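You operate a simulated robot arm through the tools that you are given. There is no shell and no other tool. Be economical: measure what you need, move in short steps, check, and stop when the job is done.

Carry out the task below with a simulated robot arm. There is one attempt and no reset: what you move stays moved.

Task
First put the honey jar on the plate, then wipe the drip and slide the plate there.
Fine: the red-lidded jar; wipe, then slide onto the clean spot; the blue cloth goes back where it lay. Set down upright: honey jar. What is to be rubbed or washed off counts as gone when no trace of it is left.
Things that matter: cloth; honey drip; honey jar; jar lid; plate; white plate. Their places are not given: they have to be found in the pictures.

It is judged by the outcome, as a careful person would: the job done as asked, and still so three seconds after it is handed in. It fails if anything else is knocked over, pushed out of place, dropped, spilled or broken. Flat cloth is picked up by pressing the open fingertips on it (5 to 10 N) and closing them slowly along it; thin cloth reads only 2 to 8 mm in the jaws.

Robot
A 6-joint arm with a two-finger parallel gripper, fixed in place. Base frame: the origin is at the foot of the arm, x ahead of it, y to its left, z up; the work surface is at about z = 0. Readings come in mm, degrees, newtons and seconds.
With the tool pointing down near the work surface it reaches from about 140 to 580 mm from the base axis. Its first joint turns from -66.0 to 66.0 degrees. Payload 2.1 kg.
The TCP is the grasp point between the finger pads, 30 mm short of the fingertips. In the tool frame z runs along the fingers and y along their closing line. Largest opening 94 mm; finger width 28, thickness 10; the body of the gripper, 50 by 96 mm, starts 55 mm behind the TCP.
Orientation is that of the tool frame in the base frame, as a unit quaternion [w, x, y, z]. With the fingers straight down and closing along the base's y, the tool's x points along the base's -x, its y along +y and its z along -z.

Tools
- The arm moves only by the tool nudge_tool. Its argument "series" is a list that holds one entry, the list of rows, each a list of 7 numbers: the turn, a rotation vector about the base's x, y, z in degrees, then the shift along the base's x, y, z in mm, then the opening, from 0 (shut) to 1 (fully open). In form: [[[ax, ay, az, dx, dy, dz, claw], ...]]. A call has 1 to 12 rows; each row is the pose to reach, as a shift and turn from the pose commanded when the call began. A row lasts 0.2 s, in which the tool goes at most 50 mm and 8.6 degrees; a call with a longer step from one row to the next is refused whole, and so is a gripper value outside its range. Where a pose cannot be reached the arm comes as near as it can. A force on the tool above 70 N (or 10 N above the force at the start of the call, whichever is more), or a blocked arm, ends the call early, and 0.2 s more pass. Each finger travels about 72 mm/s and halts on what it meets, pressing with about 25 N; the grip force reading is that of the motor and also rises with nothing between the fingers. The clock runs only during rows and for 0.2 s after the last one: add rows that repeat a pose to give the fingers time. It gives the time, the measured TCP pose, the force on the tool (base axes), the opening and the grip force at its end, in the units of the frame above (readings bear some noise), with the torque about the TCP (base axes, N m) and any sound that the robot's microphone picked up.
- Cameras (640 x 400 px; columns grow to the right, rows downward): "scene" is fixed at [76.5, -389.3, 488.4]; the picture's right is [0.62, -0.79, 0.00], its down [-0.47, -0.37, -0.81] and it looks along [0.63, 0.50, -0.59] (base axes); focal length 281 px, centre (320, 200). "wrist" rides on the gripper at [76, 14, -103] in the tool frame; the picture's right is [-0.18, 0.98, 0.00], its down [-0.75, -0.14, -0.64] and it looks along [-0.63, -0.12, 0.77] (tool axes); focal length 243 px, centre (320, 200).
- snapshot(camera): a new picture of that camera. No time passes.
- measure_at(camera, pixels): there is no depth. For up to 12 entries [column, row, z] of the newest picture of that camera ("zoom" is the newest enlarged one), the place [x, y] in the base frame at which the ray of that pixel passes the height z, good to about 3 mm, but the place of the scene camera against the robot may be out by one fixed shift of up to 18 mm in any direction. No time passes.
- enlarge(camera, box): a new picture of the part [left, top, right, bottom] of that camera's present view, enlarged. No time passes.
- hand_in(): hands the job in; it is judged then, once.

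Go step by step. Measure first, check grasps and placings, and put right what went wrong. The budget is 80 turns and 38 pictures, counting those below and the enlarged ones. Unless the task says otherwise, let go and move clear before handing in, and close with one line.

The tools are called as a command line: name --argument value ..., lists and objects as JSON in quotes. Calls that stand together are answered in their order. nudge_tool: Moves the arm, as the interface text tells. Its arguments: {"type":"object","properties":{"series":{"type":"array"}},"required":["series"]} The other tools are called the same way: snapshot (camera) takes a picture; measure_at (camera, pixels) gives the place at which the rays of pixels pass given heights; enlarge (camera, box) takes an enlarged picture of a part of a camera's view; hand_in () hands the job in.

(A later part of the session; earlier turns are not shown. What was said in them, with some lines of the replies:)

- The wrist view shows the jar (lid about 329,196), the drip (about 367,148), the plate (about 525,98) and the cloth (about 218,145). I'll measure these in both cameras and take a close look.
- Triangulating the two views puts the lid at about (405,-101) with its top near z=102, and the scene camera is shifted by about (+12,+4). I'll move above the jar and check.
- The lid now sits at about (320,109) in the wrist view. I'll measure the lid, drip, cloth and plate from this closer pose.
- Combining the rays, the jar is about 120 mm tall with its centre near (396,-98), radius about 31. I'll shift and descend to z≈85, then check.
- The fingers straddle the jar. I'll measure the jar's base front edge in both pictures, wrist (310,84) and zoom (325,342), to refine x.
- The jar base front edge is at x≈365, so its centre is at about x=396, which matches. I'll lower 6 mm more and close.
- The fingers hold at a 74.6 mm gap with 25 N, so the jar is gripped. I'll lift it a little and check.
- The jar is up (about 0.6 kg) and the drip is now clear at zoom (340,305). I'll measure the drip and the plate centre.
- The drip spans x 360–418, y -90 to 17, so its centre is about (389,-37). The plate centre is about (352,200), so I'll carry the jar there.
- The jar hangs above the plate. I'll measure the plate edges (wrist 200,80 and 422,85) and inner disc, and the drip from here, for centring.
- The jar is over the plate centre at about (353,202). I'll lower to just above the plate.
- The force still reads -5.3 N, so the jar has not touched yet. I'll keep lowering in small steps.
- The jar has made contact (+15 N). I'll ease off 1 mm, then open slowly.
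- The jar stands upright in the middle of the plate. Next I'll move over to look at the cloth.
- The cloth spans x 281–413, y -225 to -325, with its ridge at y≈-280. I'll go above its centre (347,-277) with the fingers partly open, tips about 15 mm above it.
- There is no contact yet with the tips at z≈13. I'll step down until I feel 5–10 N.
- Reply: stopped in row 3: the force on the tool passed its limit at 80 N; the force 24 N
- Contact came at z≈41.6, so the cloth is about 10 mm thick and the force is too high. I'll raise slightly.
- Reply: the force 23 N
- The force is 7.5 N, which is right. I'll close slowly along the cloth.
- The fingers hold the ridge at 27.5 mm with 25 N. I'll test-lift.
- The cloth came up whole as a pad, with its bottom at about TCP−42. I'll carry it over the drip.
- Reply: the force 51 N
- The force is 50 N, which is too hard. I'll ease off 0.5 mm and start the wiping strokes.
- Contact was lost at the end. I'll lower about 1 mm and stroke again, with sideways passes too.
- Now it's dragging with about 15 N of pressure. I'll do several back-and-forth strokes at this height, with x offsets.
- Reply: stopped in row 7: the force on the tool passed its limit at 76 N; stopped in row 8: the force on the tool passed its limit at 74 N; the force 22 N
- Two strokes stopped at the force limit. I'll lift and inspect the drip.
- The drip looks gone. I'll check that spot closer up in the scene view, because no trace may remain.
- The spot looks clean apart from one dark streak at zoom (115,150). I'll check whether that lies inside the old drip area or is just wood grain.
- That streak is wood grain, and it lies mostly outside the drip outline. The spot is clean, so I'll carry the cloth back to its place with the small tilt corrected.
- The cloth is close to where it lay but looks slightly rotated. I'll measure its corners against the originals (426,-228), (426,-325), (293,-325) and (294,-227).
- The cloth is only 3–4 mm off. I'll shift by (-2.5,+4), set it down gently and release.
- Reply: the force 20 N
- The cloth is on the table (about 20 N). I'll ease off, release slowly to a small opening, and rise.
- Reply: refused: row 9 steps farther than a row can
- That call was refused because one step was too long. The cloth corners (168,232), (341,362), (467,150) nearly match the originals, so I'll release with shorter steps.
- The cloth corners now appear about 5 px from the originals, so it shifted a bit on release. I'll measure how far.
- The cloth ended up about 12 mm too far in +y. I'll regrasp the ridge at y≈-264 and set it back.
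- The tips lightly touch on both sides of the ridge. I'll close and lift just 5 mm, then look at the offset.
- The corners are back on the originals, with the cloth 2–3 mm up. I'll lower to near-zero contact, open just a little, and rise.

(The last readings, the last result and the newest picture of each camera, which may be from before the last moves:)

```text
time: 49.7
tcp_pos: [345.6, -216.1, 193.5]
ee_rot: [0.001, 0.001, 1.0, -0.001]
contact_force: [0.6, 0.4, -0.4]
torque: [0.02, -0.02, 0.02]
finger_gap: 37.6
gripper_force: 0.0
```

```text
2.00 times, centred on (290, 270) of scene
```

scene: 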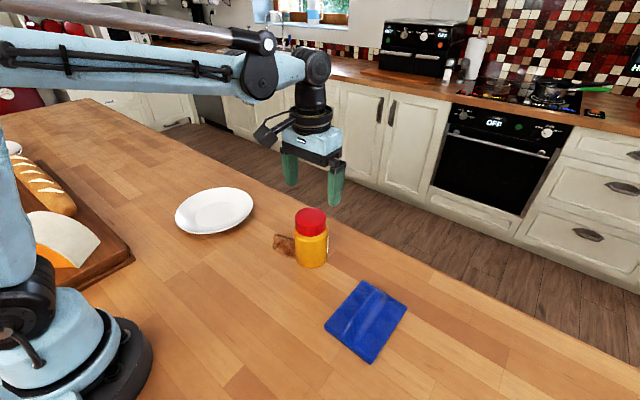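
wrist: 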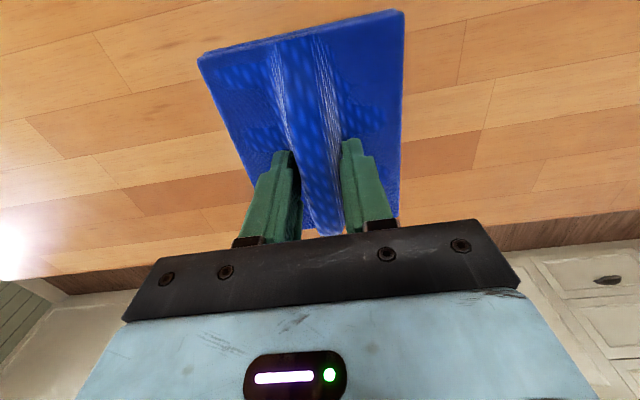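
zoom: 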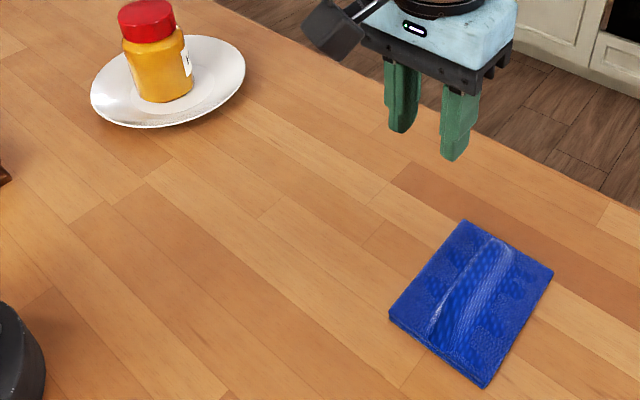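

The cloth now lies exactly on its original corners (467,222), (553,270), (484,388), (389,312). Next comes sliding the plate. I'll turn the gripper so both open fingers cradle the plate's far (+y) rim and push along (32,-232).

nudge_tool --series '[[[0, 0, -8.2, 0, 30, 20, 0.6], [0, 0, -16.4, 0, 74, 36, 0.8], [0, 0, -24.6, 0, 118, 40, 1], [0, 0, -32.8, 0, 163, 40, 1], [0, 0, -41, 0, 208, 40, 1], [0, 0, -49.2, -1, 253, 40, 1], [0, 0, -57.4, -2, 298, 40, 1], [0, 0, -65.6, -3, 343, 40, 1], [0, 0, -73.8, -4, 388, 40, 1], [0, 0, -82, -5, 433, 40, 1], [0, 0, -82, -5, 478, 40, 1], [0, 0, -82, -5, 520, 40, 1]]]'

nudge_tool --series '[[[0, 0, 0, 0, 14, 0, 1], [0, 0, 0, 0, 14, 0, 1]]]'

snapshot --camera "wrist"

enlarge --camera "scene" --box '[100, 80, 340, 260]'

```text
time: 52.3
tcp_pos: [342.6, 304.7, 233.0]
ee_rot: [0.0, 0.656, 0.754, -0.001]
contact_force: [-0.3, -0.5, 0.1]
torque: [-0.02, 0.01, 0.0]
finger_gap: 93.9
gripper_force: 0.1
```

```text
time: 52.9
tcp_pos: [344.5, 318.5, 233.3]
ee_rot: [0.001, 0.655, 0.755, -0.002]
contact_force: [1.3, 0.3, -0.9]
torque: [0.0, 0.0, 0.03]
finger_gap: 94.1
gripper_force: 0.2
```

```text
9 pictures are left
```

wrist: 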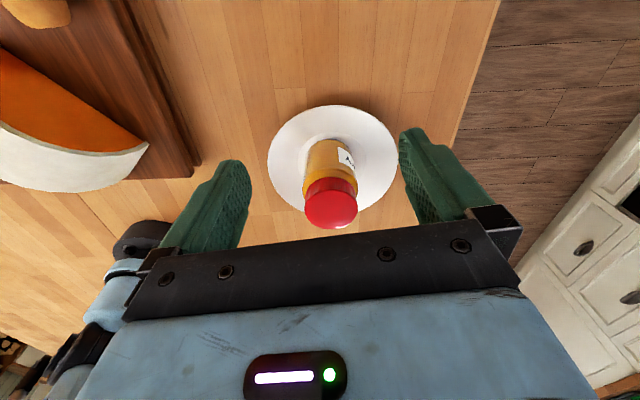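

```text
2.22 times, centred on (220, 170) of scene
```

zoom: 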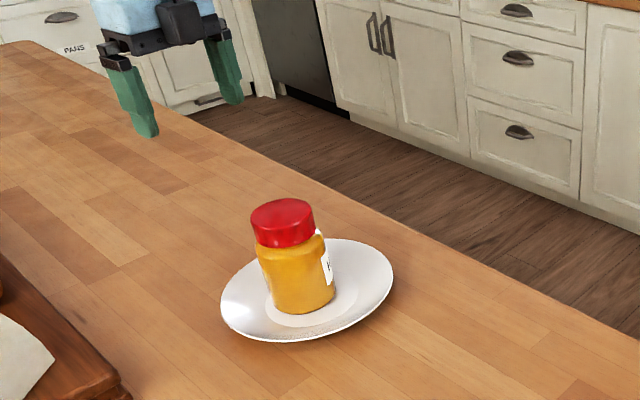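

The whole plate is visible in the wrist view, with edges at left (267,158), right (397,150) and near (326,105). I'll measure it and the counter edge.

measure_at --camera "wrist" --pixels '[[267, 158, 15], [397, 155, 15], [326, 105, 15], [300, 210, 15], [370, 206, 15], [290, 118, 15], [367, 115, 15], [485, 50, 0], [460, 130, 0]]'

```text
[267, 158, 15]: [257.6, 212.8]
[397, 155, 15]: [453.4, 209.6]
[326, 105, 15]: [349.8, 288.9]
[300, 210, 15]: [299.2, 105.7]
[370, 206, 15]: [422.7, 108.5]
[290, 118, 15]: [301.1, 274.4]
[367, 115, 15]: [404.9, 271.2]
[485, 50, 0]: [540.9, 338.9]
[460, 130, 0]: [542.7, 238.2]
```

The plate centre is about (356,191), radius about 99, and the counter edge is at x≈541. I'll descend behind the plate to TCP z≈37.

nudge_tool --series '[[[0, 0, 0, -4, 2, -40, 1], [0, 0, 0, -4, 2, -80, 1], [0, 0, 0, -4, 2, -120, 1], [0, 0, 0, -4, 2, -155, 1], [0, 0, 0, -4, 2, -180, 1], [0, 0, 0, -4, 2, -196, 1], [0, 0, 0, -4, 2, -196, 1]]]'

enlarge --camera "scene" --box '[100, 110, 340, 260]'

```text
time: 54.5
tcp_pos: [339.0, 321.8, 36.3]
ee_rot: [0.001, 0.656, 0.755, -0.001]
contact_force: [-0.8, -0.3, -0.2]
torque: [-0.03, 0.03, -0.02]
finger_gap: 93.9
gripper_force: 0.0
```

```text
2.67 times, centred on (220, 185) of scene
```

zoom: 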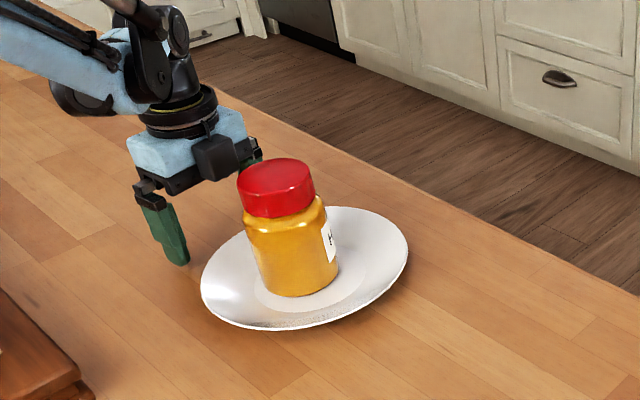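

A black box on the hand's front face (zoom 213,158) could meet the jar lid if I push upright. I'll tilt the hand back 14° so the tips lead, narrow the opening slightly, and creep forward.

nudge_tool --series '[[[-7, -1, 0, 0, 0, 1, 0.85], [-13.9, -1.9, 0, 0, 0, 0, 0.85], [-13.9, -1.9, 0, 1, -8, 0, 0.85], [-13.9, -1.9, 0, 1.6, -12, 0, 0.85], [-13.9, -1.9, 0, 1.6, -12, 0, 0.85]]]'

enlarge --camera "scene" --box '[130, 120, 270, 240]'

```text
time: 55.7
tcp_pos: [339.7, 309.5, 35.7]
ee_rot: [0.092, 0.65, 0.75, -0.081]
contact_force: [-0.6, -0.6, -0.7]
torque: [-0.02, 0.04, 0.02]
finger_gap: 79.7
gripper_force: 0.1
```

```text
3.33 times, centred on (200, 180) of scene
```

zoom: 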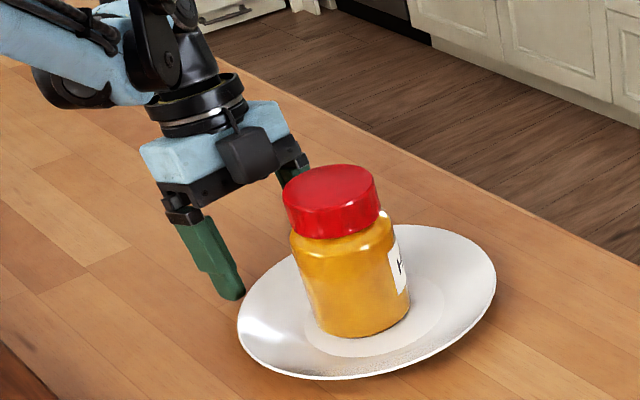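

The tips are just behind the rim and the box is well clear of the jar. I'll creep 12 mm further and read the force.

nudge_tool --series '[[[0, 0, 0, 0.5, -3, 0, 0.85], [0, 0, 0, 0.9, -6, 0, 0.85], [0, 0, 0, 1.3, -9, 0, 0.85], [0, 0, 0, 1.7, -12, 0, 0.85]]]'

```text
time: 56.7
tcp_pos: [341.2, 297.0, 37.4]
ee_rot: [0.092, 0.65, 0.749, -0.082]
contact_force: [-0.5, 0.1, 0.3]
torque: [0.01, -0.01, -0.04]
finger_gap: 80.1
gripper_force: 0.0
```

nudge_tool --series '[[[0, 0, 0, 0.5, -3, 0, 0.85], [0, 0, 0, 0.9, -6, 0, 0.85], [0, 0, 0, 1.3, -9, 0, 0.85], [0, 0, 0, 1.7, -12, 0, 0.85]]]'

enlarge --camera "scene" --box '[130, 120, 270, 240]'

```text
time: 57.7
tcp_pos: [343.7, 284.2, 36.5]
ee_rot: [0.091, 0.65, 0.75, -0.083]
contact_force: [-0.9, 3.6, 0.3]
torque: [0.03, 0.04, -0.08]
finger_gap: 80.7
gripper_force: 0.4
```

```text
3.33 times, centred on (200, 180) of scene
```

zoom: 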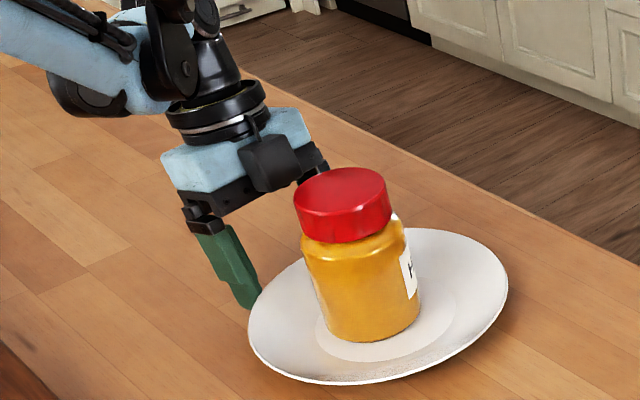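

The plate and jar moved together at only 3.6 N, with the cradle well seated. I'll push steadily along (31,-220), the first 110 mm now.

nudge_tool --series '[[[0, 0, 0, 0.7, -5, 0, 0.85], [0, 0, 0, 2.1, -15, 0, 0.85], [0, 0, 0, 3.5, -25, 0, 0.85], [0, 0, 0, 4.9, -35, 0, 0.85], [0, 0, 0, 6.3, -45, 0, 0.85], [0, 0, 0, 7.8, -55, 0, 0.85], [0, 0, 0, 9.2, -65, 0, 0.85], [0, 0, 0, 10.6, -75, 0, 0.85], [0, 0, 0, 12, -85, 0, 0.85], [0, 0, 0, 13.4, -95, 0, 0.85], [0, 0, 0, 14.7, -104, 0, 0.85], [0, 0, 0, 15.5, -110, 0, 0.85]]]'

enlarge --camera "scene" --box '[160, 120, 360, 280]'

```text
time: 60.3
tcp_pos: [359.0, 174.9, 37.3]
ee_rot: [0.091, 0.651, 0.749, -0.081]
contact_force: [-0.5, 2.6, 1.0]
torque: [0.06, 0.01, -0.08]
finger_gap: 80.6
gripper_force: 0.5
```

```text
2.50 times, centred on (260, 200) of scene
```

zoom: 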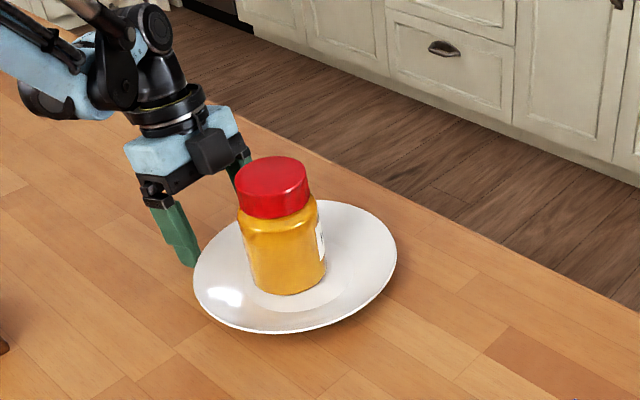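

The slide is going well. I'll measure the plate's edges in this view to get its centre.

measure_at --camera "zoom" --pixels '[[193, 275, 15], [397, 250, 15], [335, 200, 15], [265, 334, 15], [370, 312, 15], [297, 263, 15]]'

```text
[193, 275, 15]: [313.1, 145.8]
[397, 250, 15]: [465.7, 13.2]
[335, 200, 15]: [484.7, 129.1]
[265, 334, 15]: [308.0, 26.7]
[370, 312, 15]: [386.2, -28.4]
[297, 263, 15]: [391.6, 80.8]
```

The plate centre is at about (376,76), so about (13,-111) is left to the drip centre. I'll push the rest with a gentle stop.

nudge_tool --series '[[[0, 0, 0, 0.7, -5, 0, 0.85], [0, 0, 0, 1.9, -15, 0, 0.85], [0, 0, 0, 3, -25, 0, 0.85], [0, 0, 0, 4.2, -35, 0, 0.85], [0, 0, 0, 5.3, -45, 0, 0.85], [0, 0, 0, 6.5, -55, 0, 0.85], [0, 0, 0, 7.6, -65, 0, 0.85], [0, 0, 0, 8.8, -75, 0, 0.85], [0, 0, 0, 10, -85, 0, 0.85], [0, 0, 0, 11.3, -95, 0, 0.85], [0, 0, 0, 12.5, -105, 0, 0.85], [0, 0, 0, 13, -110, 0, 0.85]]]'

enlarge --camera "scene" --box '[200, 140, 420, 300]'

```text
time: 62.9
tcp_pos: [371.0, 64.9, 37.2]
ee_rot: [0.091, 0.651, 0.749, -0.081]
contact_force: [-0.8, 3.5, 0.5]
torque: [0.04, 0.02, 0.01]
finger_gap: 80.9
gripper_force: 1.2
```

```text
2.50 times, centred on (310, 220) of scene
```

zoom: 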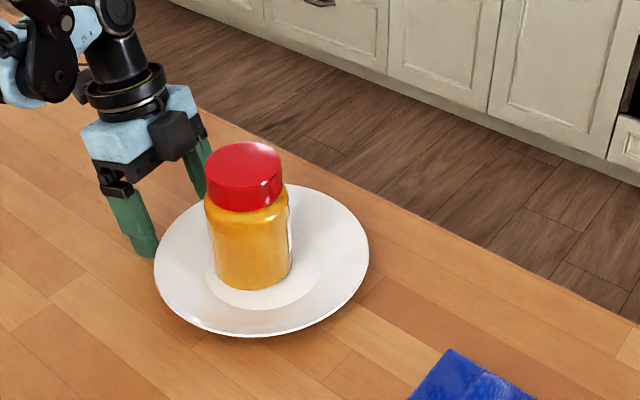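

measure_at --camera "zoom" --pixels '[[154, 262, 15], [370, 257, 15], [292, 185, 15], [240, 338, 15], [180, 310, 15], [345, 210, 15]]'

```text
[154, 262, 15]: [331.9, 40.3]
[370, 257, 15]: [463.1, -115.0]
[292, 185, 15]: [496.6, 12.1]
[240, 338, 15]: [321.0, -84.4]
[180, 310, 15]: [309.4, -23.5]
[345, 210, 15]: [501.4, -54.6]
```

The plate centre in scene coordinates is about (404,-37), against the drip's (403,-33), so it covers the clean spot. I'll back off, then rise clear.

nudge_tool --series '[[[0, 0, 0, -0.7, 5, 0, 0.85], [0, 0, 0, -2.8, 20, 0, 0.85], [0, 0, 0, -6, 45, 2, 0.85], [0, 0, 0, -9, 65, 20, 0.85], [0, 0, 0, -9, 65, 60, 0.85], [0, 0, 0, -9, 65, 105, 0.85], [0, 0, 0, -9, 65, 150, 0.85], [0, 0, 0, -9, 65, 180, 0.85], [0, 0, 0, -9, 65, 180, 0.85]]]'

snapshot --camera "scene"

```text
time: 64.9
tcp_pos: [363.8, 128.8, 217.7]
ee_rot: [0.092, 0.65, 0.75, -0.082]
contact_force: [0.4, 0.5, -0.9]
torque: [0.02, 0.03, -0.02]
finger_gap: 79.7
gripper_force: 0.0
```

```text
2 pictures are left
```

scene: 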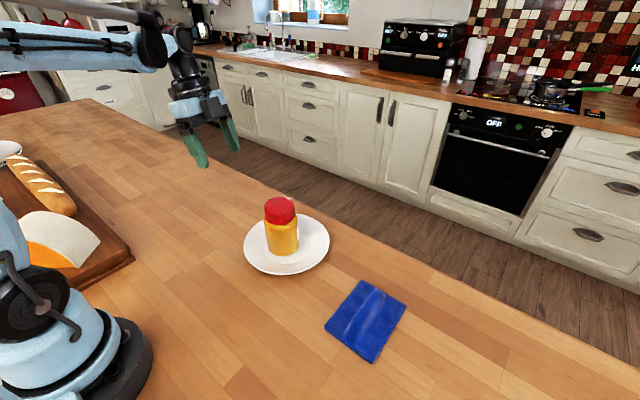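

The jar stands upright on the plate, the plate is on the wiped spot, the cloth is back in its place, and the arm is clear. I'll hand in.

hand_in

```text
The job is handed in.
```

The honey jar is upright on the plate, the drip is wiped with no trace visible, the plate sits on the cleaned spot, and the blue cloth is back where it lay.
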